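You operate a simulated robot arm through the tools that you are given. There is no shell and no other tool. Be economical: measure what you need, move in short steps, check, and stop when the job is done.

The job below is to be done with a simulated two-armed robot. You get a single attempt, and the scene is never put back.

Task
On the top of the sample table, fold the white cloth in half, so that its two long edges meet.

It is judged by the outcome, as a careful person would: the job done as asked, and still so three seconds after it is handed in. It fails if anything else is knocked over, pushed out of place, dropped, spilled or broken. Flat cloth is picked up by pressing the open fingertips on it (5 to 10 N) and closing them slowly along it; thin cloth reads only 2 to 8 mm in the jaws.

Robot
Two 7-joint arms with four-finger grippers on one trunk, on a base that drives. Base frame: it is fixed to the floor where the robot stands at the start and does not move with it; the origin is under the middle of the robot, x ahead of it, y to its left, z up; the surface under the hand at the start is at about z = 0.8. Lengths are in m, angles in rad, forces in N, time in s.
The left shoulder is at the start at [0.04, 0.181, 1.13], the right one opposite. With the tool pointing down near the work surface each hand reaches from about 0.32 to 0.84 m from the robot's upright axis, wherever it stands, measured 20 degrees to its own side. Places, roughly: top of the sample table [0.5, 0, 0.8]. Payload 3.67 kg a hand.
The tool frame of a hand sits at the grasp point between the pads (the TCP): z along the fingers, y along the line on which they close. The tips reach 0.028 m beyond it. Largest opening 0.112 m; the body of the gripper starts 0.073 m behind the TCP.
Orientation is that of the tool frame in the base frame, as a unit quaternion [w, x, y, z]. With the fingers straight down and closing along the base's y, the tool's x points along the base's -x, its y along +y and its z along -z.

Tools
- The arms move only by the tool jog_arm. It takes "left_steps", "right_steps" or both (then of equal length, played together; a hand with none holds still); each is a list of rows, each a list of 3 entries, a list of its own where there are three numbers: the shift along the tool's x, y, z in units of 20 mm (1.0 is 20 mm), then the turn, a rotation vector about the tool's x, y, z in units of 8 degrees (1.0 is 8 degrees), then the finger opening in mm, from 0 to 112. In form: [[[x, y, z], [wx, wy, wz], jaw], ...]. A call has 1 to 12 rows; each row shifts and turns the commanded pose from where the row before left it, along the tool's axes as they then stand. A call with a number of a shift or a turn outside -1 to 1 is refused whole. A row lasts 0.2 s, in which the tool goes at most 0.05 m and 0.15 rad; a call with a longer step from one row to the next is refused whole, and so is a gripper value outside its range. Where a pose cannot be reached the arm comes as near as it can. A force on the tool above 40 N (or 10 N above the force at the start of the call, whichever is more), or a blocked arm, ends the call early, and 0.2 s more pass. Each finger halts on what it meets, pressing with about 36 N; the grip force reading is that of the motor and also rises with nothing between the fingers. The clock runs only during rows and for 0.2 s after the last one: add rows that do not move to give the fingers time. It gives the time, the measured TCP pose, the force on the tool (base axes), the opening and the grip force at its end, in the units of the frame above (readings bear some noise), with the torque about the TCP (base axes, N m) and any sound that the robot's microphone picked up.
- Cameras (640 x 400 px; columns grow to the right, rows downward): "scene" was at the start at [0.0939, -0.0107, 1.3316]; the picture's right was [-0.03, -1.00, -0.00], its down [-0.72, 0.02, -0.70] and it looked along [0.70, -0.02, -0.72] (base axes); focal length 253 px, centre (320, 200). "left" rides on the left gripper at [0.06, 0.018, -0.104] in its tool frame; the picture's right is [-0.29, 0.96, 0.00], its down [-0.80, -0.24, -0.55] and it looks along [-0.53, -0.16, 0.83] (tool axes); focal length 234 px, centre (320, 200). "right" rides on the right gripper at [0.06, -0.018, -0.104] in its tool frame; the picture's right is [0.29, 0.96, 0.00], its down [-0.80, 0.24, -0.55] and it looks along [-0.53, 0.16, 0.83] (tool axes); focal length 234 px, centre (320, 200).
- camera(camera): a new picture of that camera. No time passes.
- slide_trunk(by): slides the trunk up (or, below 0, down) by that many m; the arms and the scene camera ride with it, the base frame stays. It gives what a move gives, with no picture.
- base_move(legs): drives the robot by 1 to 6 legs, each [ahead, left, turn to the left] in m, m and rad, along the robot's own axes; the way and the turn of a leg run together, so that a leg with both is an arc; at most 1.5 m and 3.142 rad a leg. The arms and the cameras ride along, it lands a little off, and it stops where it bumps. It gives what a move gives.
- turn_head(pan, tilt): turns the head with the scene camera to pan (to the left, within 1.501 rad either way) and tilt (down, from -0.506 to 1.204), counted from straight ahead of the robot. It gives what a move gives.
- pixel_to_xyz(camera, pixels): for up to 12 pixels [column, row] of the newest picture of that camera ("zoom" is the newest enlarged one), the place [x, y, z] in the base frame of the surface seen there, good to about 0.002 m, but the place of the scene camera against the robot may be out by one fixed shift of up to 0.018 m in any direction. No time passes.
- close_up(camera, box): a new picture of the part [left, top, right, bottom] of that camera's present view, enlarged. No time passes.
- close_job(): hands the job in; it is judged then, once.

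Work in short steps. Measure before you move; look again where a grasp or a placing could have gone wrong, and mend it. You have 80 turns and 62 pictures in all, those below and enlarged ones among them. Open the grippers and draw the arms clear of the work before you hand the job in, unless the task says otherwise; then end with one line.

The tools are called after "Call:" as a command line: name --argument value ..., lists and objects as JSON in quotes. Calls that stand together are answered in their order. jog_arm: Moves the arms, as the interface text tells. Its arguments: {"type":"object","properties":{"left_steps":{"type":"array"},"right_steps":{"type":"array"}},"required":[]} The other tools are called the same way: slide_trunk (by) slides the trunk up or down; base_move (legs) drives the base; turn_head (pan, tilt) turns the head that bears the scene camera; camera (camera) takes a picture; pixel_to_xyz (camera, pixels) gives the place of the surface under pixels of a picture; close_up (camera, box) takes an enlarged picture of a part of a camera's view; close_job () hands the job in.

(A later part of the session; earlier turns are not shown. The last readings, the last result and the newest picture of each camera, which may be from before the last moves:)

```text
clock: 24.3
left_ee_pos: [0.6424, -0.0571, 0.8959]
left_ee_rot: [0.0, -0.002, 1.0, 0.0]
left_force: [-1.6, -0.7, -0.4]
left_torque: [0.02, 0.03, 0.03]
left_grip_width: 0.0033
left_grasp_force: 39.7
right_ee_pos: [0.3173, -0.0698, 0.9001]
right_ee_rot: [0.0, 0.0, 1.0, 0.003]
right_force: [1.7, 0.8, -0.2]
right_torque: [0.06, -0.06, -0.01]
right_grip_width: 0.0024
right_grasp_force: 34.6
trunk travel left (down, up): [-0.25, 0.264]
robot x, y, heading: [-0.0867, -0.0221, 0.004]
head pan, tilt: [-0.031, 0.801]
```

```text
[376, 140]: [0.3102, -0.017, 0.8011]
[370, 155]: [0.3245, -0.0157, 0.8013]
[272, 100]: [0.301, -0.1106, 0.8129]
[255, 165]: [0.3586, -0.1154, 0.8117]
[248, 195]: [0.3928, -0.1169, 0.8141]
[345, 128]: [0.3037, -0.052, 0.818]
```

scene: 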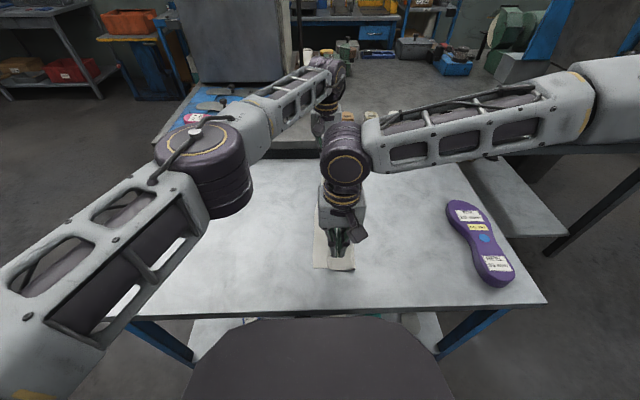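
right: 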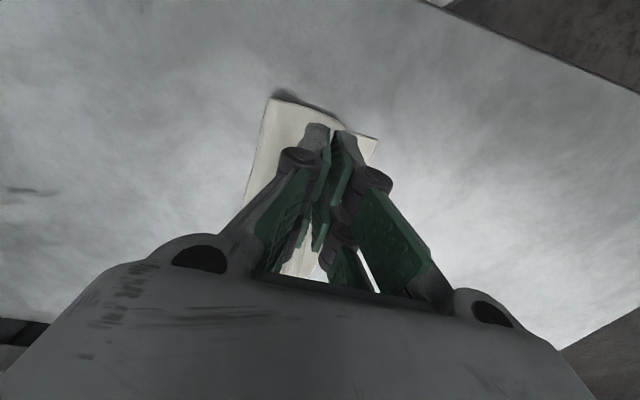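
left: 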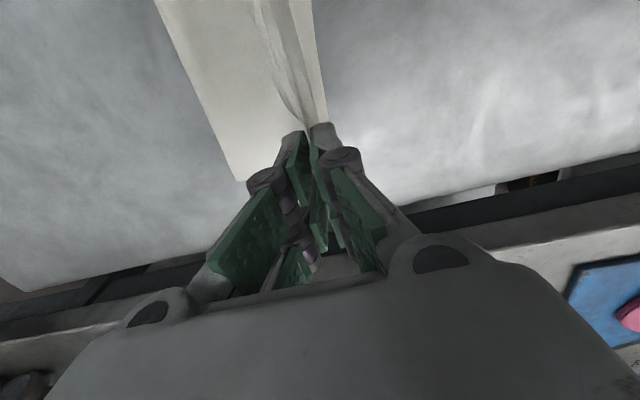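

The lower layer's left edge is now at y≈-0.048 (far) and y≈-0.016 (near). To be able to lean the hands for laying the flap, I shift the base left 0.10 and ahead 0.03 in two halves, the hands compensating.

Call:
jog_arm --left_steps '[[[0.25, -0.83, 0], [0, 0, 0], 0], [[0.25, -0.83, 0], [0, 0, 0], 0], [[0.25, -0.83, 0], [0, 0, 0], 0], [[0, 0, 0], [0, 0, 0], 0]]' --right_steps '[[[0.25, -0.7, 0], [0, 0, 0], 0], [[0.25, -0.7, 0], [0, 0, 0], 0], [[0.25, -0.7, 0], [0, 0, 0], 0], [[0, 0, 0], [0, 0, 0], 0]]'

Call:
base_move --legs '[[0.015, 0.05, 0]]'

Call:
jog_arm --left_steps '[[[0.25, -0.83, 0], [0, 0, 0], 0], [[0.25, -0.83, 0], [0, 0, 0], 0], [[0.25, -0.83, 0], [0, 0, 0], 0], [[0, 0, 0], [0, 0, 0], 0]]' --right_steps '[[[0.25, -0.7, 0], [0, 0, 0], 0], [[0.25, -0.7, 0], [0, 0, 0], 0], [[0.25, -0.7, 0], [0, 0, 0], 0], [[0, 0, 0], [0, 0, 0], 0]]'

Call:
base_move --legs '[[0.015, 0.05, 0]]'

Call:
camera --camera "scene"

Call:
camera --camera "right"

Call:
camera --camera "left"

```text
clock: 25.3
left_ee_pos: [0.6208, -0.1004, 0.8933]
left_ee_rot: [0.0, -0.002, 1.0, -0.001]
left_force: [-0.3, 0.9, 0.1]
left_torque: [-0.05, 0.03, 0.0]
left_grip_width: 0.003
left_grasp_force: 34.8
left hand out of reach, approached as far as the arm can: row 2
right_ee_pos: [0.3018, -0.1109, 0.9015]
right_ee_rot: [0.001, 0.0, 1.0, 0.002]
right_force: [0.9, -0.1, 0.5]
right_torque: [-0.1, 0.0, -0.01]
right_grip_width: 0.0015
right_grasp_force: 34.0
trunk travel left (down, up): [-0.25, 0.264]
robot x, y, heading: [-0.0903, -0.0208, -0.002]
head pan, tilt: [-0.031, 0.801]
```

```text
clock: 26.2
left_ee_pos: [0.6344, -0.0518, 0.8935]
left_ee_rot: [0.001, -0.003, 1.0, -0.001]
left_force: [0.2, 0.6, 0.8]
left_torque: [-0.03, 0.01, 0.0]
left_grip_width: 0.0026
left_grasp_force: 34.4
right_ee_pos: [0.318, -0.0616, 0.9024]
right_ee_rot: [0.0, -0.001, 1.0, 0.003]
right_force: [-0.4, 0.2, 1.3]
right_torque: [-0.04, -0.04, 0.0]
right_grip_width: 0.0015
right_grasp_force: 34.7
trunk travel left (down, up): [-0.25, 0.264]
robot x, y, heading: [-0.0749, 0.0294, -0.002]
head pan, tilt: [-0.031, 0.801]
```

```text
clock: 27.2
left_ee_pos: [0.6156, -0.091, 0.8923]
left_ee_rot: [0.001, -0.001, 1.0, -0.001]
left_force: [0.3, -1.3, -0.7]
left_torque: [-0.05, 0.01, 0.03]
left_grip_width: 0.0015
left_grasp_force: 33.8
left hand out of reach, approached as far as the arm can: row 2, 3
right_ee_pos: [0.3028, -0.1035, 0.9022]
right_ee_rot: [0.0, -0.001, 1.0, 0.004]
right_force: [-0.1, -0.3, -0.8]
right_torque: [-0.02, 0.03, -0.01]
right_grip_width: 0.003
right_grasp_force: 39.3
trunk travel left (down, up): [-0.25, 0.264]
robot x, y, heading: [-0.0757, 0.0286, 0.003]
head pan, tilt: [-0.031, 0.801]
```

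```text
clock: 28.2
left_ee_pos: [0.6329, -0.0411, 0.8946]
left_ee_rot: [0.001, -0.002, 1.0, -0.001]
left_force: [0.7, 0.5, 1.1]
left_torque: [-0.09, 0.01, 0.0]
left_grip_width: 0.0014
left_grasp_force: 33.6
right_ee_pos: [0.3175, -0.0542, 0.9024]
right_ee_rot: [-0.001, 0.0, 1.0, 0.003]
right_force: [0.9, 0.2, -0.9]
right_torque: [-0.11, 0.01, -0.02]
right_grip_width: 0.0031
right_grasp_force: 39.7
trunk travel left (down, up): [-0.25, 0.264]
robot x, y, heading: [-0.0611, 0.0794, 0.0]
head pan, tilt: [-0.031, 0.801]
```

```text
33 pictures are left
```

scene: 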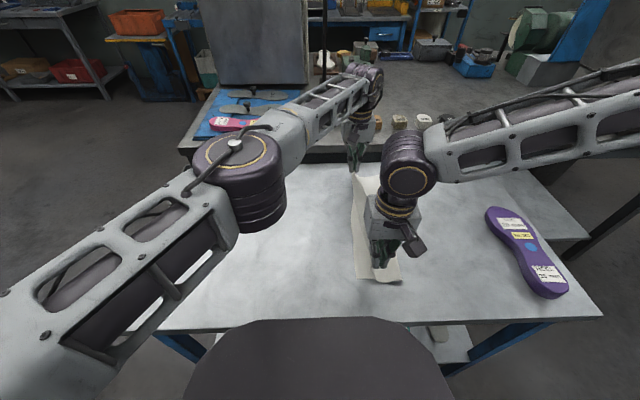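

```text
32 pictures are left
```

right: 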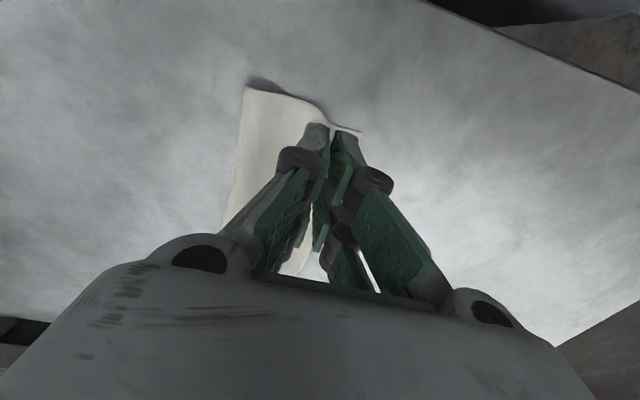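

```text
31 pictures are left
```

left: 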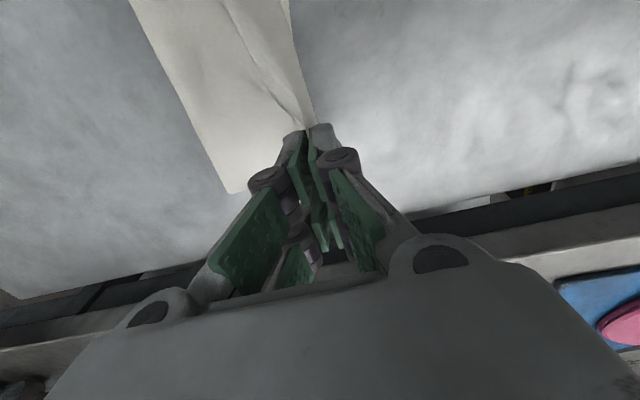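

Both still hold, and the left arm is near its outer reach but fine. I lean both hands 24° about tool x (fingers pointing toward -y) in place.

Call:
jog_arm --left_steps '[[[-0.1, 0, 0], [1, 0, 0], 0], [[-0.1, 0, 0], [1, 0, 0], 0], [[-0.1, 0, 0], [1, 0, 0], 0], [[0, 0, 0], [0, 0, 0], 0]]' --right_steps '[[[0, 0, 0], [1, 0, 0], 0], [[0, 0, 0], [1, 0, 0], 0], [[0, 0, 0], [1, 0, 0], 0], [[0, 0, 0], [0, 0, 0], 0]]'

Call:
camera --camera "left"

Call:
camera --camera "right"

```text
clock: 29.2
left_ee_pos: [0.6366, -0.0423, 0.8933]
left_ee_rot: [0.003, 0.0, 0.978, -0.209]
left_force: [-0.1, -0.1, 1.0]
left_torque: [0.07, 0.0, 0.03]
left_grip_width: 0.003
left_grasp_force: 39.5
right_ee_pos: [0.3162, -0.0626, 0.9044]
right_ee_rot: [0.001, 0.001, 0.979, -0.204]
right_force: [-0.2, -0.1, -0.9]
right_torque: [0.06, -0.02, 0.04]
right_grip_width: 0.0027
right_grasp_force: 34.1
right hand out of reach, approached as far as the arm can: row 3
trunk travel left (down, up): [-0.25, 0.264]
robot x, y, heading: [-0.061, 0.0761, 0.002]
head pan, tilt: [-0.031, 0.801]
```

```text
30 pictures are left
```

left: 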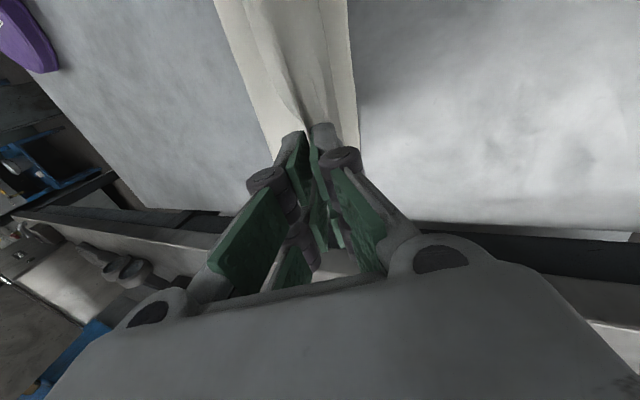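

```text
29 pictures are left
```

right: 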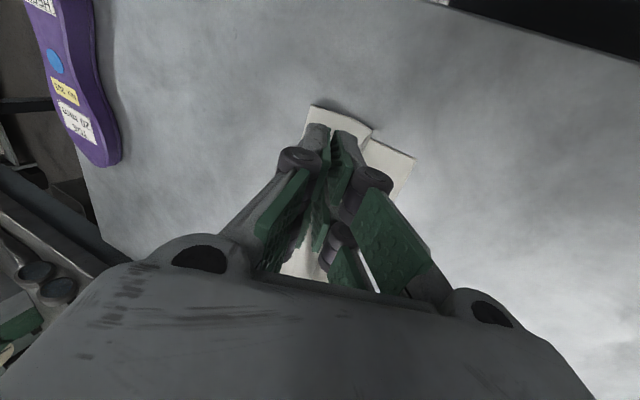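

The right hand is again at its limit (y≈-0.063). I measure the lower layer's left edge before driving further left.

Call:
pixel_to_xyz --camera "left" --pixels '[[357, 140], [353, 90], [349, 30], [265, 145], [245, 90]]'

Call:
pixel_to_xyz --camera "right" --pixels '[[412, 159], [405, 180], [312, 108], [374, 134]]'

```text
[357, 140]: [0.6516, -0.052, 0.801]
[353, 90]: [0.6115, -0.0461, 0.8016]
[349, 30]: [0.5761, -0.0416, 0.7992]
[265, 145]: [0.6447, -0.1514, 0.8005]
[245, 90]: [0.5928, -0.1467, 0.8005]
```

```text
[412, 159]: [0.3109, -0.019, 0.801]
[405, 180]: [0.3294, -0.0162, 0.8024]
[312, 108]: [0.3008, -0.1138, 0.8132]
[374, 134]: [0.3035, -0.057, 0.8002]
```

Targets: left tip y≈-0.055, right tip y≈-0.024. I lower both ~32 mm with the left hand compensating 60 mm right, then drive left 0.06 and ahead 0.02.

Call:
jog_arm --left_steps '[[[0.33, -0.71, 0.87], [0, 0, 0], 0], [[0.33, -0.71, 0.87], [0, 0, 0], 0], [[0.33, -0.71, 0.87], [0, 0, 0], 0], [[0, 0, 0], [0, 0, 0], 0]]' --right_steps '[[[0.33, 0.09, 0.6], [0, 0, 0], 0], [[0.33, 0.09, 0.6], [0, 0, 0], 0], [[0.33, 0.09, 0.6], [0, 0, 0], 0], [[0, 0, 0], [0, 0, 0], 0]]'

Call:
base_move --legs '[[0.02, 0.06, 0]]'

Call:
camera --camera "left"

Call:
camera --camera "right"

```text
clock: 30.2
left_ee_pos: [0.6189, -0.1003, 0.8617]
left_ee_rot: [0.001, -0.002, 0.978, -0.209]
left_force: [-1.2, 0.0, -0.9]
left_torque: [-0.02, -0.01, -0.02]
left_grip_width: 0.0028
left_grasp_force: 34.7
right_ee_pos: [0.297, -0.0711, 0.87]
right_ee_rot: [0.001, 0.001, 0.979, -0.205]
right_force: [0.3, 0.5, 0.5]
right_torque: [0.0, -0.01, 0.0]
right_grip_width: 0.0025
right_grasp_force: 38.7
trunk travel left (down, up): [-0.25, 0.264]
robot x, y, heading: [-0.0584, 0.0754, -0.002]
head pan, tilt: [-0.031, 0.801]
```

```text
clock: 31.2
left_ee_pos: [0.64, -0.0391, 0.8632]
left_ee_rot: [0.001, -0.001, 0.978, -0.209]
left_force: [-1.3, -0.3, -1.1]
left_torque: [-0.04, 0.04, -0.01]
left_grip_width: 0.0026
left_grasp_force: 36.1
right_ee_pos: [0.318, -0.0107, 0.869]
right_ee_rot: [-0.001, 0.0, 0.979, -0.206]
right_force: [1.3, 0.0, 0.3]
right_torque: [-0.04, -0.03, 0.0]
right_grip_width: 0.0024
right_grasp_force: 37.6
trunk travel left (down, up): [-0.25, 0.264]
robot x, y, heading: [-0.0437, 0.1358, -0.001]
head pan, tilt: [-0.031, 0.801]
```

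```text
28 pictures are left
```

left: 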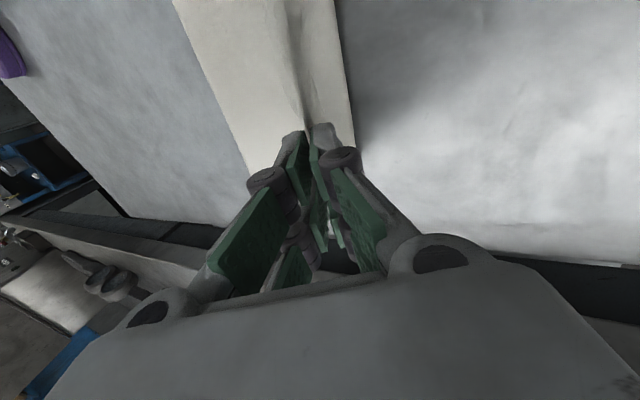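

```text
27 pictures are left
```

right: 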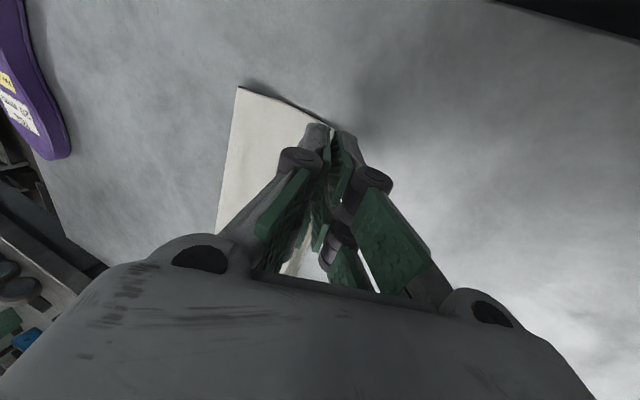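

Both tips sit right above the lower layer's left edge. I lower both ~31 mm to just above the lower layer.

Call:
jog_arm --left_steps '[[[0, 0.17, 0.46], [0, 0, 0], 0], [[0, 0.17, 0.46], [0, 0, 0], 0], [[0, 0.17, 0.4], [0, 0, 0], 0], [[0, 0, 0], [0, 0, 0], 0]]' --right_steps '[[[0, 0.23, 0.52], [0, 0, 0], 0], [[0, 0.23, 0.52], [0, 0, 0], 0], [[0, 0.23, 0.45], [0, 0, 0], 0], [[0, 0, 0], [0, 0, 0], 0]]'

Call:
camera --camera "left"

Call:
camera --camera "right"

Call:
camera --camera "scene"

```text
clock: 32.2
left_ee_pos: [0.6391, -0.0418, 0.8347]
left_ee_rot: [0.001, -0.001, 0.978, -0.209]
left_force: [-1.4, 0.0, -0.4]
left_torque: [-0.01, 0.02, -0.03]
left_grip_width: 0.0024
left_grasp_force: 33.7
right_ee_pos: [0.3161, -0.0229, 0.8427]
right_ee_rot: [0.001, 0.0, 0.979, -0.203]
right_force: [1.8, -0.5, 0.2]
right_torque: [-0.04, -0.01, -0.01]
right_grip_width: 0.0027
right_grasp_force: 35.7
right hand out of reach, approached as far as the arm can: row 1, 2, 3
trunk travel left (down, up): [-0.25, 0.264]
robot x, y, heading: [-0.04, 0.1405, -0.0]
head pan, tilt: [-0.031, 0.801]
```

```text
26 pictures are left
```

left: 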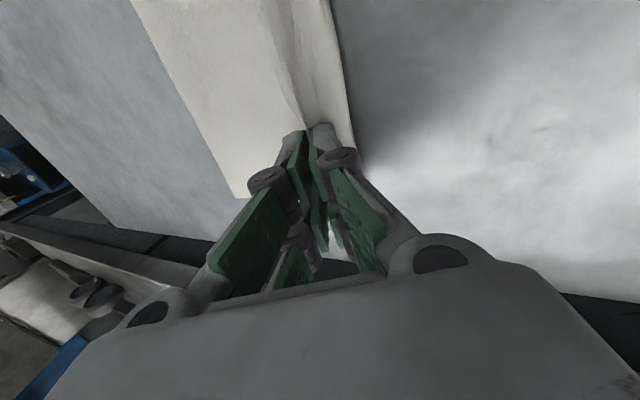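

```text
25 pictures are left
```

right: 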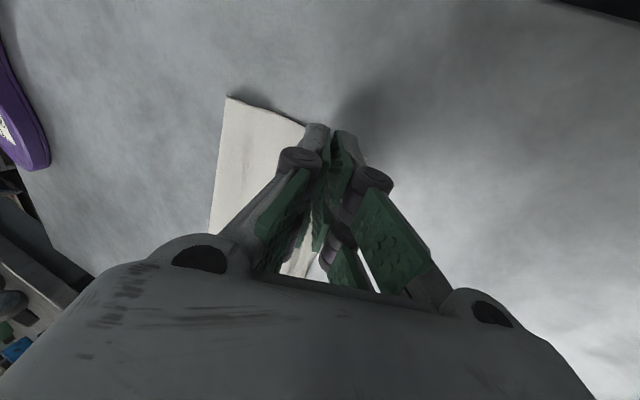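

```text
24 pictures are left
```

scene: 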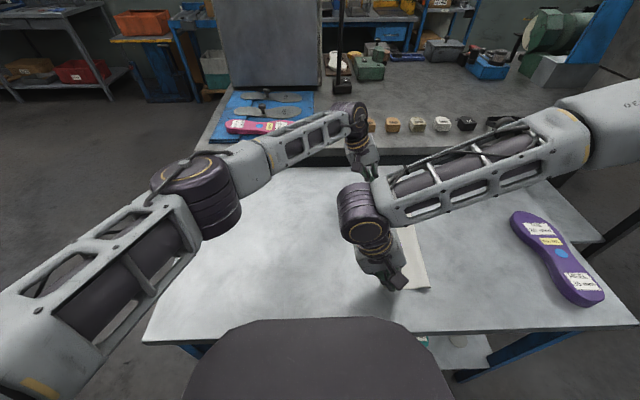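

The right hand is stuck slightly short (y≈-0.023, 8 mm high). I ease its lean by 8° to gain reach, then move it 8 mm left and 8 mm down.

Call:
jog_arm --right_steps '[[[0, 0, 0], [-1, 0, 0], 0], [[0, 0.25, 0.14], [0, 0, 0], 0], [[0, 0.25, 0.14], [0, 0, 0], 0], [[0, 0, 0], [0, 0, 0], 0]]'

```text
clock: 33.2
left_ee_pos: [0.6386, -0.0414, 0.8339]
left_ee_rot: [0.001, -0.001, 0.978, -0.209]
left_force: [-1.2, 0.1, 1.1]
left_torque: [0.0, 0.02, 0.0]
left_grip_width: 0.0017
left_grasp_force: 34.9
right_ee_pos: [0.3159, -0.0147, 0.8346]
right_ee_rot: [0.001, 0.0, 0.991, -0.136]
right_force: [0.4, 0.6, 0.0]
right_torque: [0.0, -0.02, -0.03]
right_grip_width: 0.0019
right_grasp_force: 35.0
trunk travel left (down, up): [-0.25, 0.264]
robot x, y, heading: [-0.0449, 0.1375, 0.001]
head pan, tilt: [-0.031, 0.801]
```

Both tips are now ~4 mm above the lower layer and over its edge. I open both slowly to 12 mm and look.

Call:
jog_arm --left_steps '[[[0, 0, 0], [0, 0, 0], 4], [[0, 0, 0], [0, 0, 0], 8], [[0, 0, 0], [0, 0, 0], 12], [[0, 0, 0], [0, 0, 0], 12], [[0, 0, 0], [0, 0, 0], 12]]' --right_steps '[[[0, 0, 0], [0, 0, 0], 4], [[0, 0, 0], [0, 0, 0], 8], [[0, 0, 0], [0, 0, 0], 12], [[0, 0, 0], [0, 0, 0], 12], [[0, 0, 0], [0, 0, 0], 12]]'

Call:
close_up --camera "left" --box '[200, 40, 440, 240]'

Call:
close_up --camera "right" --box '[200, 40, 440, 240]'

```text
clock: 34.4
left_ee_pos: [0.6385, -0.0416, 0.8336]
left_ee_rot: [0.0, -0.001, 0.978, -0.209]
left_force: [-0.4, -0.3, 0.6]
left_torque: [0.02, 0.02, -0.01]
left_grip_width: 0.0119
left_grasp_force: 0.1
right_ee_pos: [0.3163, -0.0144, 0.8369]
right_ee_rot: [0.001, 0.0, 0.991, -0.136]
right_force: [-0.1, 0.3, -0.6]
right_torque: [0.03, 0.02, -0.01]
right_grip_width: 0.012
right_grasp_force: 0.0
trunk travel left (down, up): [-0.25, 0.264]
robot x, y, heading: [-0.0454, 0.1421, -0.001]
head pan, tilt: [-0.031, 0.801]
```

```text
2.00 times, centred on (320, 140) of left
```

zoom: 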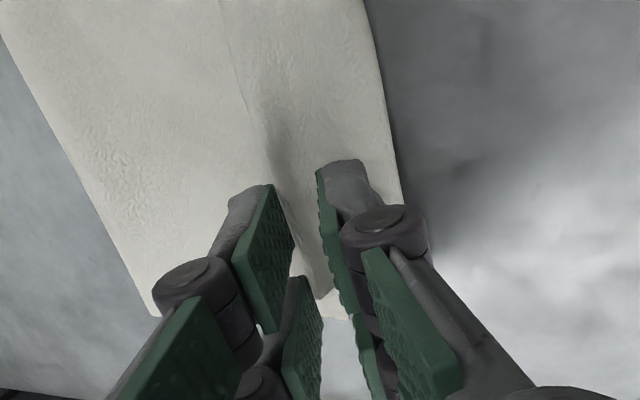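

```text
2.00 times, centred on (320, 140) of right
```

zoom: 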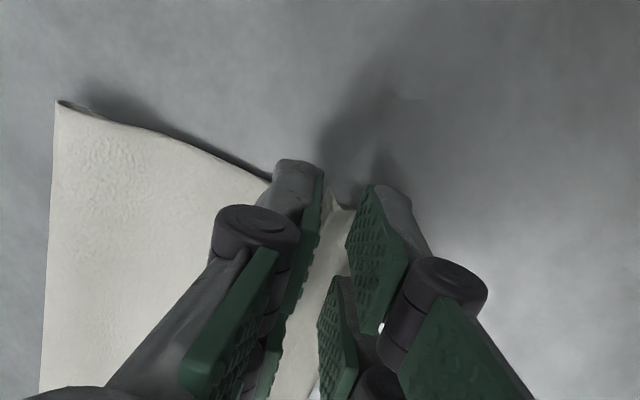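

Cloth is released. I draw both hands back along their fingers and look at the result.

Call:
jog_arm --left_steps '[[[0, 0, -0.5], [0, 0, 0], 14], [[0, 0, -1], [0, 0, 0], 16], [[0, 0, -1], [0, 0, 0], 20], [[0, 0, -1], [0, 0, 0], 20], [[0, 0, -1], [0, 0, 0], 20], [[0, 0, 0], [0, 0, 0], 20]]' --right_steps '[[[0, 0, -0.5], [0, 0, 0], 14], [[0, 0, -1], [0, 0, 0], 16], [[0, 0, -1], [0, 0, 0], 20], [[0, 0, -1], [0, 0, 0], 20], [[0, 0, -1], [0, 0, 0], 20], [[0, 0, 0], [0, 0, 0], 20]]'

Call:
camera --camera "left"

Call:
camera --camera "right"

```text
clock: 35.8
left_ee_pos: [0.6393, -0.0044, 0.9163]
left_ee_rot: [0.001, -0.001, 0.978, -0.209]
left_force: [0.2, -0.1, -0.2]
left_torque: [-0.04, 0.02, -0.01]
left_grip_width: 0.0199
left_grasp_force: 0.1
right_ee_pos: [0.3173, 0.0083, 0.9219]
right_ee_rot: [0.001, 0.0, 0.991, -0.136]
right_force: [-0.4, -0.5, -0.5]
right_torque: [0.0, 0.01, -0.01]
right_grip_width: 0.0201
right_grasp_force: 0.0
trunk travel left (down, up): [-0.25, 0.264]
robot x, y, heading: [-0.0409, 0.139, 0.003]
head pan, tilt: [-0.031, 0.801]
```

```text
21 pictures are left
```

left: 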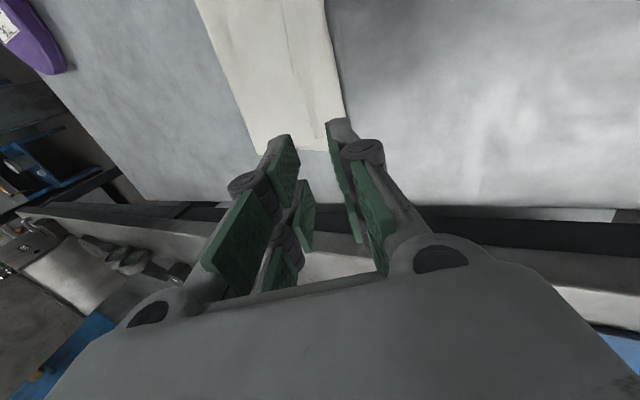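

```text
20 pictures are left
```

right: 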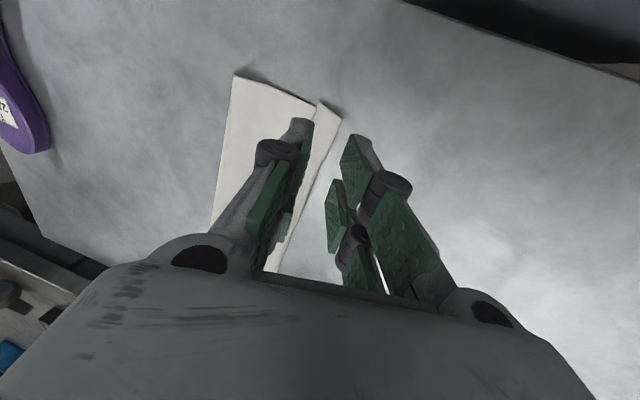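

I straighten the hands, raise them and move them apart so the scene camera sees the cloth.

Call:
jog_arm --left_steps '[[[0, 0, -1], [-1, 0, 0], 20], [[0, 0, -1], [-1, 0, 0], 20], [[0, 0, -1], [-1, 0, 0], 20], [[0, 1, 0], [0, 0, 0], 20], [[0, 1, 0], [0, 0, 0], 20], [[0, 1, 0], [0, 0, 0], 20], [[0, 1, 0], [0, 0, 0], 20], [[0, 1, 0], [0, 0, 0], 20], [[0, 1, 0], [0, 0, 0], 20], [[0, 1, 0], [0, 0, 0], 20], [[0, 1, 0], [0, 0, 0], 20]]' --right_steps '[[[0, 0, -1], [-1, 0, 0], 20], [[0, 0, -1], [-1, 0, 0], 20], [[0, -1, 0], [0, 0, 0], 20], [[0, -1, 0], [0, 0, 0], 20], [[0, -1, 0], [0, 0, 0], 20], [[0, -1, 0], [0, 0, 0], 20], [[0, -1, 0], [0, 0, 0], 20], [[0, -1, 0], [0, 0, 0], 20], [[0, -1, 0], [0, 0, 0], 20], [[0, -1, 0], [0, 0, 0], 20], [[0, -1, 0], [0, 0, 0], 20]]'

Call:
camera --camera "scene"

```text
clock: 38.2
left_ee_pos: [0.6375, 0.1713, 0.9741]
left_ee_rot: [0.001, 0.0, 1.0, -0.001]
left_force: [0.3, -0.2, 0.8]
left_torque: [0.02, -0.01, 0.01]
left_grip_width: 0.0198
left_grasp_force: 0.1
right_ee_pos: [0.3157, -0.1653, 0.959]
right_ee_rot: [0.001, 0.0, 1.0, 0.004]
right_force: [-0.1, -0.3, 0.3]
right_torque: [0.0, -0.05, -0.04]
right_grip_width: 0.0199
right_grasp_force: 0.1
trunk travel left (down, up): [-0.25, 0.264]
robot x, y, heading: [-0.0421, 0.1391, -0.003]
head pan, tilt: [-0.031, 0.801]
```

```text
19 pictures are left
```

scene: 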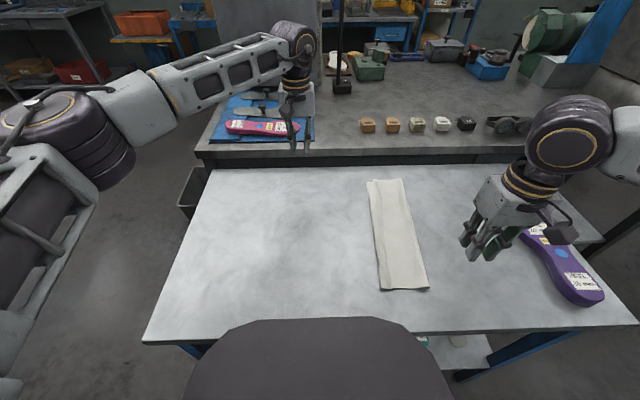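

Very tidy fold. I enlarge it to check the edges.

Call:
close_up --camera "scene" --box '[340, 165, 460, 305]'

```text
2.86 times, centred on (400, 235) of scene
```

zoom: 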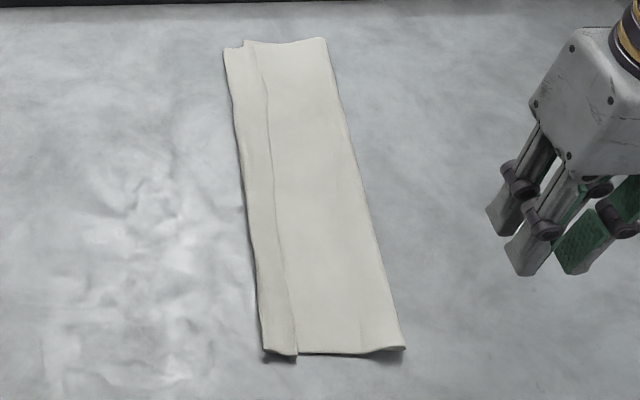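

There is an exposed strip at the left: the flap edge runs (245,42)–(297,352) in the zoom and the lower edge (224,48)–(264,350). I measure both and the heights.

Call:
pixel_to_xyz --camera "zoom" --pixels '[[226, 55], [250, 48], [238, 150], [269, 150], [251, 270], [283, 270], [266, 345], [300, 345], [245, 200], [300, 200], [365, 200], [398, 340]]'

Call:
pixel_to_xyz --camera "zoom" --pixels '[[255, 200], [265, 200], [281, 200], [290, 200], [275, 330], [288, 330], [305, 330], [240, 80], [265, 80], [320, 45]]'

```text
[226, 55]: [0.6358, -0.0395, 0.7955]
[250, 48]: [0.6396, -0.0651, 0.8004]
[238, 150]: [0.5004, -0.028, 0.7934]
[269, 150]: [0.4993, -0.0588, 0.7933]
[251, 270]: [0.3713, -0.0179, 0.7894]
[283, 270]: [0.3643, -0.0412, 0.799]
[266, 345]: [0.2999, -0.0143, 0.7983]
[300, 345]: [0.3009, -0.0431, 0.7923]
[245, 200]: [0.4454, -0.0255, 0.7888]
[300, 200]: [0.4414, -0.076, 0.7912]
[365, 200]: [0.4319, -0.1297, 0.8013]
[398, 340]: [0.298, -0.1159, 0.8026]
```

```text
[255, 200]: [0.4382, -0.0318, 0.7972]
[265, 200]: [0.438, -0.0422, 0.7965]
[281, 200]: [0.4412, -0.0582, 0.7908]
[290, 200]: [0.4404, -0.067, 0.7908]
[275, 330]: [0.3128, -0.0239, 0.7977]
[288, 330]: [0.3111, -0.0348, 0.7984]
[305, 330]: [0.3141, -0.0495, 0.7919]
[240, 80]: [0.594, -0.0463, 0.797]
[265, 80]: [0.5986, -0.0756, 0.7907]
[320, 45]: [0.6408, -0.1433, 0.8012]
```

The left strip reads ~6 mm higher than the middle, so I need a clearer look at its ends before acting.

Call:
close_up --camera "scene" --box '[365, 262, 435, 302]'

Call:
close_up --camera "scene" --box '[355, 170, 419, 210]'

Call:
camera --camera "right"

```text
9.14 times, centred on (400, 282) of scene
```

zoom: 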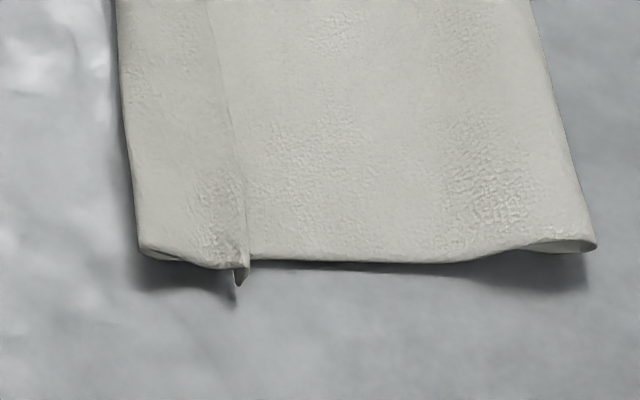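

```text
10.00 times, centred on (387, 190) of scene
```

zoom: 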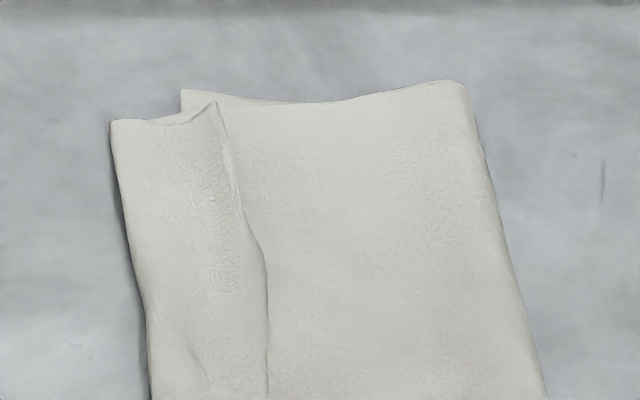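

```text
15 pictures are left
```

right: 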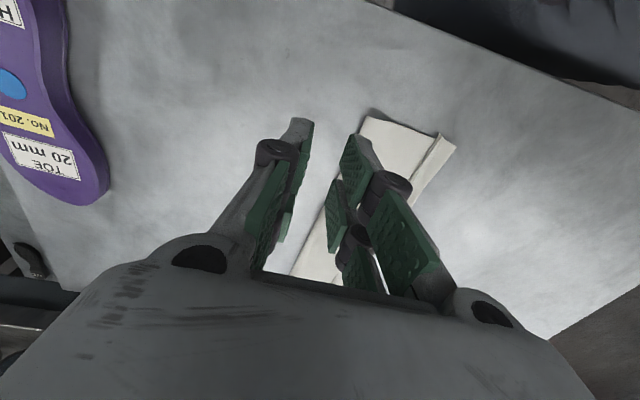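

The pictures show the flap's last ~30 mm lying doubled back as a hem (free edge at the line, standing up a bit at both ends). I measure the standing edge and corners at the far end.

Call:
pixel_to_xyz --camera "zoom" --pixels '[[213, 107], [222, 130], [228, 160], [240, 200], [260, 245], [185, 92], [112, 124], [235, 130], [200, 160], [170, 200], [130, 200], [460, 90]]'

Call:
pixel_to_xyz --camera "right" --pixels '[[452, 150], [438, 136], [430, 160], [425, 170], [445, 155], [365, 118], [420, 140], [415, 180], [434, 150]]'

Call:
close_up --camera "right" --box '[340, 90, 480, 200]'

```text
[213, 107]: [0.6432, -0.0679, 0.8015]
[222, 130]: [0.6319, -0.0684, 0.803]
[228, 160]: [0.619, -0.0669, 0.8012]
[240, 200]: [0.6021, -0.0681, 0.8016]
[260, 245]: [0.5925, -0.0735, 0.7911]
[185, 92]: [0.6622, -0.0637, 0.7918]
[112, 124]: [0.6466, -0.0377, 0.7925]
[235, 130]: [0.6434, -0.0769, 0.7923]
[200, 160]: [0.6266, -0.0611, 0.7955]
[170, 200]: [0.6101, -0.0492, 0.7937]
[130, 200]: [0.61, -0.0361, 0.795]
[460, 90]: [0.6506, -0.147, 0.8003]
```

```text
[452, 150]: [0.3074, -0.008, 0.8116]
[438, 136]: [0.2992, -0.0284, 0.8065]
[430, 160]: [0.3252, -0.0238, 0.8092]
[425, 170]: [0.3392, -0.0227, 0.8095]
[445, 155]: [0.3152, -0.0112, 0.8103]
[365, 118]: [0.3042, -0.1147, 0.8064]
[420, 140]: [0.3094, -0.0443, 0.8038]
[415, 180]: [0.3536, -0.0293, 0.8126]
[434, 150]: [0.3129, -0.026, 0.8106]
```

```text
3.64 times, centred on (410, 145) of right
```

zoom: 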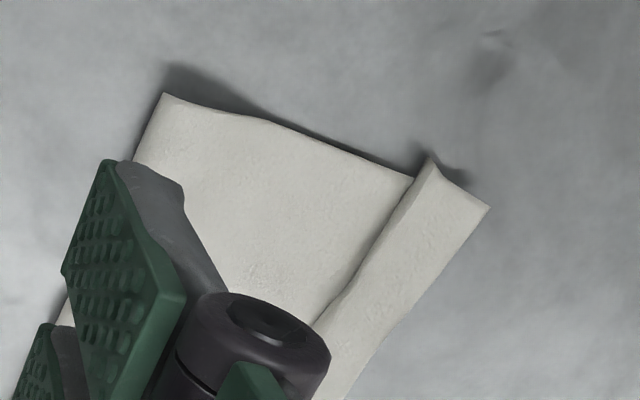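

The hem's free edge stands up at far (0.645,-0.060) and near (0.315,-0.025), a few mm above the flap. I'll pinch just that standing edge (without pressing on the flap), lift, and re-lay it. First shift the base 0.05 right for the left arm's reach and bring both hands above these points.

Call:
base_move --legs '[[0, -0.05, 0]]'

Call:
jog_arm --left_steps '[[[-0.04, -0.9, 0.4], [0, 0, 0], 16], [[-0.04, -0.9, 0.4], [0, 0, 0], 16], [[-0.04, -0.9, 0.4], [0, 0, 0], 16], [[-0.04, -0.9, 0.4], [0, 0, 0], 16], [[-0.04, -0.9, 0.4], [0, 0, 0], 16], [[-0.04, -0.9, 0.4], [0, 0, 0], 16], [[-0.04, -0.9, 0.4], [0, 0, 0], 16], [[-0.04, -0.9, 0.4], [0, 0, 0], 16], [[-0.04, -0.9, 0.4], [0, 0, 0], 16], [[-0.02, -0.87, 0.4], [0, 0, 0], 16], [[0, 0, 0.5], [0, 0, 0], 16], [[0, 0, 0], [0, 0, 0], 16]]' --right_steps '[[[0, 0.96, 0.3], [0, 0, 0], 16], [[0, 0.96, 0.3], [0, 0, 0], 16], [[0, 0.96, 0.3], [0, 0, 0], 16], [[0, 0.96, 0.3], [0, 0, 0], 16], [[0, 0.96, 0.3], [0, 0, 0], 16], [[0, 0.96, 0.4], [0, 0, 0], 16], [[0, 0.96, 0.4], [0, 0, 0], 16], [[0, 0.96, 0.4], [0, 0, 0], 16], [[0, 0.96, 0.4], [0, 0, 0], 16], [[0, 0.96, 0.4], [0, 0, 0], 16], [[0, 0, 0.4], [0, 0, 0], 16], [[0, 0, 0], [0, 0, 0], 16]]'

Call:
camera --camera "left"

Call:
camera --camera "right"

```text
clock: 39.1
left_ee_pos: [0.6391, 0.1237, 0.9731]
left_ee_rot: [0.0, -0.003, 1.0, 0.0]
left_force: [-0.1, -1.0, 0.4]
left_torque: [0.04, -0.03, 0.0]
left_grip_width: 0.0201
left_grasp_force: 0.0
right_ee_pos: [0.316, -0.2129, 0.959]
right_ee_rot: [0.0, -0.001, 1.0, 0.004]
right_force: [0.2, 0.2, -0.4]
right_torque: [0.03, 0.06, 0.02]
right_grip_width: 0.0201
right_grasp_force: 0.0
trunk travel left (down, up): [-0.25, 0.264]
robot x, y, heading: [-0.0409, 0.0912, 0.005]
head pan, tilt: [-0.031, 0.801]
```

```text
clock: 41.7
left_ee_pos: [0.6461, -0.0393, 0.8916]
left_ee_rot: [0.002, -0.002, 1.0, -0.001]
left_force: [0.6, 0.5, 0.2]
left_torque: [-0.01, 0.02, 0.01]
left_grip_width: 0.016
left_grasp_force: 0.1
left hand out of reach, approached as far as the arm can: row 10
right_ee_pos: [0.3158, -0.0195, 0.8826]
right_ee_rot: [0.002, 0.0, 1.0, 0.004]
right_force: [0.5, -0.6, -0.5]
right_torque: [0.01, -0.01, -0.03]
right_grip_width: 0.0156
right_grasp_force: 0.1
trunk travel left (down, up): [-0.25, 0.264]
robot x, y, heading: [-0.0441, 0.0913, 0.003]
head pan, tilt: [-0.031, 0.801]
```

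```text
13 pictures are left
```

left: 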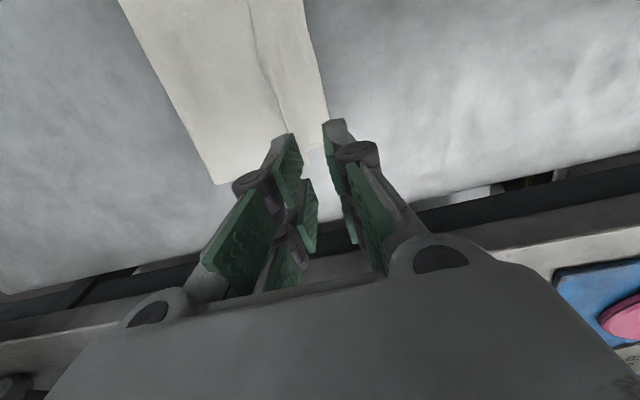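

```text
12 pictures are left
```

right: 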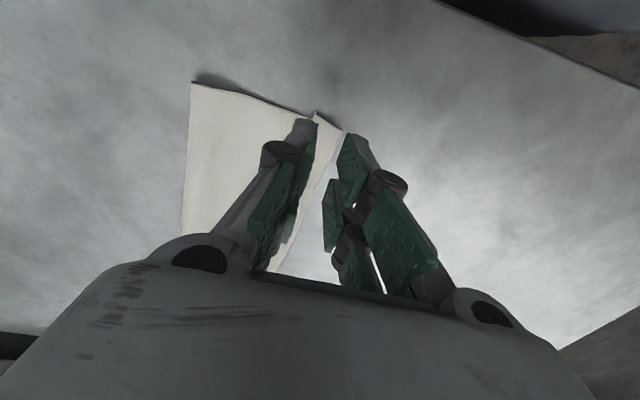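

The left arm is at its limit. I measure the hem lines in these views, and shift the base 0.03 right and 0.02 ahead.

Call:
pixel_to_xyz --camera "left" --pixels '[[283, 112], [273, 85], [258, 40], [326, 110], [296, 112], [270, 112], [320, 80], [310, 30]]'

Call:
pixel_to_xyz --camera "right" --pixels '[[316, 113], [318, 140], [314, 165], [343, 133], [335, 150], [328, 140], [300, 230], [322, 122]]'

Call:
base_move --legs '[[0.02, -0.03, 0]]'

```text
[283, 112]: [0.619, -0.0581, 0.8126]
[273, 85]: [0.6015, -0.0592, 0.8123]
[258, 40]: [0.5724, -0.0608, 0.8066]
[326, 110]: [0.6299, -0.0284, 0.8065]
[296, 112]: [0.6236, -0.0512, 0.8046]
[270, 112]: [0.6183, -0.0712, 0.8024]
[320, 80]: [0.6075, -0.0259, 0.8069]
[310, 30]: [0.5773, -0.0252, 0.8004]
```

```text
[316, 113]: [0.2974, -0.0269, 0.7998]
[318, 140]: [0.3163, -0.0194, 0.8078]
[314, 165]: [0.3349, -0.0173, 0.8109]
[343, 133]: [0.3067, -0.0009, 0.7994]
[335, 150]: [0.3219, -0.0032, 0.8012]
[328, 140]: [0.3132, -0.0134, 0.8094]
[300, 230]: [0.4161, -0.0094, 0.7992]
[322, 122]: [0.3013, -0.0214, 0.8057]
```

```text
clock: 42.5
left_ee_pos: [0.6659, -0.0667, 0.8932]
left_ee_rot: [0.001, -0.002, 1.0, -0.001]
left_force: [-0.2, 0.0, 0.2]
left_torque: [-0.02, 0.01, 0.0]
left_grip_width: 0.016
left_grasp_force: 0.0
right_ee_pos: [0.3347, -0.0474, 0.8824]
right_ee_rot: [0.0, -0.001, 1.0, 0.004]
right_force: [0.2, -0.1, 0.7]
right_torque: [0.01, 0.01, -0.01]
right_grip_width: 0.0159
right_grasp_force: 0.0
trunk travel left (down, up): [-0.25, 0.264]
robot x, y, heading: [-0.0216, 0.0642, 0.0]
head pan, tilt: [-0.031, 0.801]
```

The ridge stands at far (0.62,-0.058, z 0.813) with lower cloth both sides, so it can be pinched directly. I move over and lower both with 16 mm opening to tips ≈2 mm above the flap.

Call:
jog_arm --left_steps '[[[0.65, 0.22, 0], [0, 0, 0], 16], [[0.65, 0.22, 0], [0, 0, 0], 16], [[0, 0, 0.8], [0, 0, 0], 16], [[0, 0, 0.8], [0, 0, 0], 16], [[0, 0, 0.8], [0, 0, 0], 16], [[0, 0, 0.6], [0, 0, 0], 16], [[0, 0, 0], [0, 0, 0], 16]]' --right_steps '[[[0.42, 0.59, 0], [0, 0, 0], 16], [[0.42, 0.59, 0], [0, 0, 0], 16], [[0, 0, 0.7], [0, 0, 0], 16], [[0, 0, 0.7], [0, 0, 0], 16], [[0, 0, 0.6], [0, 0, 0], 16], [[0, 0, 0.4], [0, 0, 0], 16], [[0, 0, 0], [0, 0, 0], 16]]'

Call:
close_up --camera "left" --box '[200, 60, 440, 260]'

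Call:
close_up --camera "right" --box '[200, 60, 440, 260]'

```text
clock: 44.1
left_ee_pos: [0.6397, -0.0577, 0.8324]
left_ee_rot: [0.001, -0.003, 1.0, 0.0]
left_force: [0.4, 0.3, 0.8]
left_torque: [-0.01, 0.02, -0.02]
left_grip_width: 0.0163
left_grasp_force: 0.0
right_ee_pos: [0.3198, -0.0245, 0.8337]
right_ee_rot: [0.002, -0.001, 1.0, 0.003]
right_force: [0.4, -1.1, 0.5]
right_torque: [-0.03, 0.0, -0.03]
right_grip_width: 0.0161
right_grasp_force: 0.0
trunk travel left (down, up): [-0.25, 0.264]
robot x, y, heading: [-0.0226, 0.062, 0.005]
head pan, tilt: [-0.031, 0.801]
```

```text
2.00 times, centred on (320, 160) of left
```

zoom: 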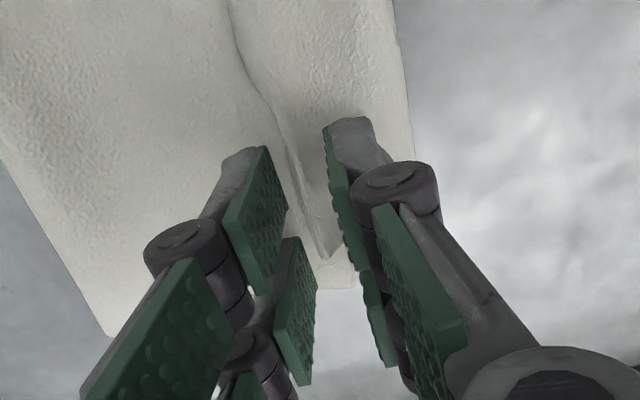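

```text
2.00 times, centred on (320, 160) of right
```

zoom: 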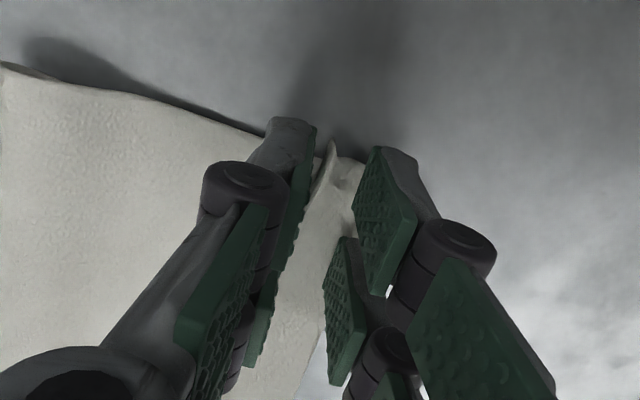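

The standing free edge lies between the pads of both hands. I close slowly and lift 30 mm.

Call:
jog_arm --left_steps '[[[0, 0, 0], [0, 0, 0], 12], [[0, 0, 0], [0, 0, 0], 8], [[0, 0, 0], [0, 0, 0], 4], [[0, 0, 0], [0, 0, 0], 0], [[0, 0, 0], [0, 0, 0], 0], [[0, 0, -0.5], [0, 0, 0], 0], [[0, 0, -0.5], [0, 0, 0], 0], [[0, 0, -0.5], [0, 0, 0], 0], [[0, 0, 0], [0, 0, 0], 0]]' --right_steps '[[[0, 0, 0], [0, 0, 0], 12], [[0, 0, 0], [0, 0, 0], 8], [[0, 0, 0], [0, 0, 0], 4], [[0, 0, 0], [0, 0, 0], 0], [[0, 0, 0], [0, 0, 0], 0], [[0, 0, -0.5], [0, 0, 0], 0], [[0, 0, -0.5], [0, 0, 0], 0], [[0, 0, -0.5], [0, 0, 0], 0], [[0, 0, 0], [0, 0, 0], 0]]'

Call:
camera --camera "left"

Call:
camera --camera "right"

```text
clock: 46.1
left_ee_pos: [0.6395, -0.0598, 0.8616]
left_ee_rot: [0.001, -0.002, 1.0, -0.001]
left_force: [0.3, -0.8, 1.3]
left_torque: [0.02, 0.04, -0.02]
left_grip_width: 0.0023
left_grasp_force: 37.6
right_ee_pos: [0.3201, -0.0251, 0.8639]
right_ee_rot: [0.0, 0.0, 1.0, 0.003]
right_force: [-0.5, 0.6, -1.4]
right_torque: [-0.02, 0.0, -0.01]
right_grip_width: 0.0032
right_grasp_force: 36.3
trunk travel left (down, up): [-0.25, 0.264]
robot x, y, heading: [-0.0217, 0.0609, 0.001]
head pan, tilt: [-0.031, 0.801]
```

```text
9 pictures are left
```

left: 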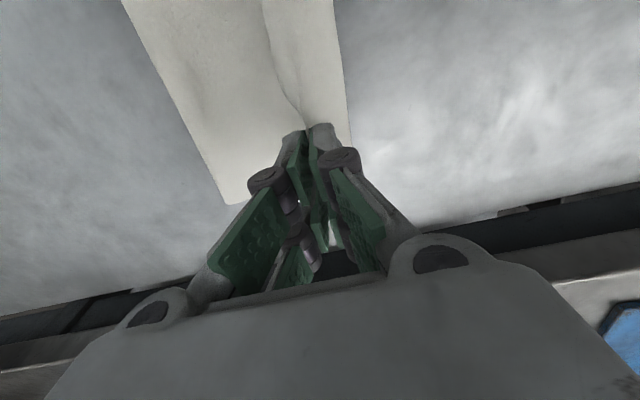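

```text
8 pictures are left
```

right: 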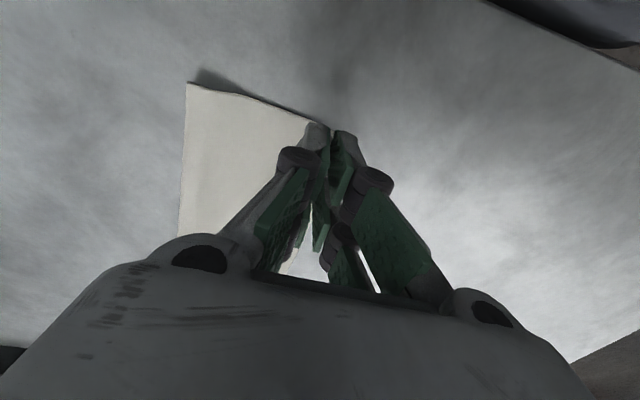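

Both hold the true edge. I measure around to see where the lower layer's edge and the lifted strip are.

Call:
pixel_to_xyz --camera "left" --pixels '[[349, 130], [344, 80], [335, 15], [328, 100], [310, 100], [285, 100], [240, 130], [300, 70], [222, 195], [280, 130]]'

Call:
pixel_to_xyz --camera "right" --pixels '[[190, 86], [250, 105], [300, 118], [325, 127], [270, 130], [293, 262]]'

```text
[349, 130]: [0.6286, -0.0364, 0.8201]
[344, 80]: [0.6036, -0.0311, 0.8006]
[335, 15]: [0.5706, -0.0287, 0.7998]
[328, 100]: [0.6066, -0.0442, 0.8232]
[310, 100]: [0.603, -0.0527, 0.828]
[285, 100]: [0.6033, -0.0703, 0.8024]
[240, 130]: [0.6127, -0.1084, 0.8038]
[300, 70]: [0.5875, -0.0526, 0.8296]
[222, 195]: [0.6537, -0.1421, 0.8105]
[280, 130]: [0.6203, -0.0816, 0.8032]
```

```text
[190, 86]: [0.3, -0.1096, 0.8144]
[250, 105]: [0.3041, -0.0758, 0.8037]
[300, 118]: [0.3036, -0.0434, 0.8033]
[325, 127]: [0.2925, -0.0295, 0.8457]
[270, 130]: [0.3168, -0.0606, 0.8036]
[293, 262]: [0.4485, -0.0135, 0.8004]
```

The hem unfolds from the grip. The fold line sits ~30 mm too far left (lower half 0.09 m, flap 0.155 m), so I'll lift, carry the edge back right by driving the base 0.16 m right so the fold line rolls right, then return in a slack arc.

Call:
jog_arm --left_steps '[[[0, 0, -0.8], [0, 0, 0], 0], [[0, 0, -0.8], [0, 0, 0], 0], [[0, 0, -0.8], [0, 0, 0], 0], [[0, 0, 0], [0, 0, 0], 0]]' --right_steps '[[[0, 0, -0.8], [0, 0, 0], 0], [[0, 0, -0.8], [0, 0, 0], 0], [[0, 0, -0.8], [0, 0, 0], 0], [[0, 0, 0], [0, 0, 0], 0]]'

Call:
base_move --legs '[[0.01, -0.16, 0]]'

Call:
camera --camera "scene"

```text
clock: 47.1
left_ee_pos: [0.6403, -0.0591, 0.9092]
left_ee_rot: [0.001, -0.002, 1.0, 0.0]
left_force: [0.0, -0.6, -1.2]
left_torque: [-0.02, 0.0, 0.03]
left_grip_width: 0.003
left_grasp_force: 38.1
right_ee_pos: [0.3203, -0.0254, 0.913]
right_ee_rot: [0.0, 0.0, 1.0, 0.003]
right_force: [0.2, -0.5, 1.9]
right_torque: [0.01, -0.02, 0.03]
right_grip_width: 0.0018
right_grasp_force: 36.1
trunk travel left (down, up): [-0.25, 0.264]
robot x, y, heading: [-0.0168, 0.0635, 0.0]
head pan, tilt: [-0.031, 0.801]
```

```text
clock: 48.6
left_ee_pos: [0.6498, -0.2212, 0.9111]
left_ee_rot: [0.001, -0.001, 1.0, 0.0]
left_force: [0.5, 0.1, -1.3]
left_torque: [0.01, -0.02, 0.04]
left_grip_width: 0.0031
left_grasp_force: 36.9
right_ee_pos: [0.329, -0.1882, 0.9123]
right_ee_rot: [0.0, 0.001, 1.0, 0.004]
right_force: [0.3, -0.2, 2.4]
right_torque: [-0.02, 0.01, 0.01]
right_grip_width: 0.0023
right_grasp_force: 37.2
trunk travel left (down, up): [-0.25, 0.264]
robot x, y, heading: [-0.014, -0.1026, -0.001]
head pan, tilt: [-0.031, 0.801]
```

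```text
7 pictures are left
```

scene: 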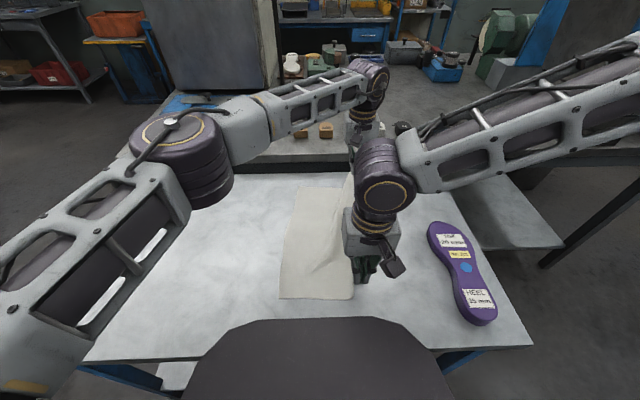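

The flap is now peeled open; the lower layer's left edge runs (297,188)–(281,297). I measure it.

Call:
pixel_to_xyz --camera "scene" --pixels '[[299, 189], [291, 230], [286, 260], [283, 296], [350, 297], [343, 189], [320, 240], [340, 270], [352, 290], [345, 260], [330, 285]]'

```text
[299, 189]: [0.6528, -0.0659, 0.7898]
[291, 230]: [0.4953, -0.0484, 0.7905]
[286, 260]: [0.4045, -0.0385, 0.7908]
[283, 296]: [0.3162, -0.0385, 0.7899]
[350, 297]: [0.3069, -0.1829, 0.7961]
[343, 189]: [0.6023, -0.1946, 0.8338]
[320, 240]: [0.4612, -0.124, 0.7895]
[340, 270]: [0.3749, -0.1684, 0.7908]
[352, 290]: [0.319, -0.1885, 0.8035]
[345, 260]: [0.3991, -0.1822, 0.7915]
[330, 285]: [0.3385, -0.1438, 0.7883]
```

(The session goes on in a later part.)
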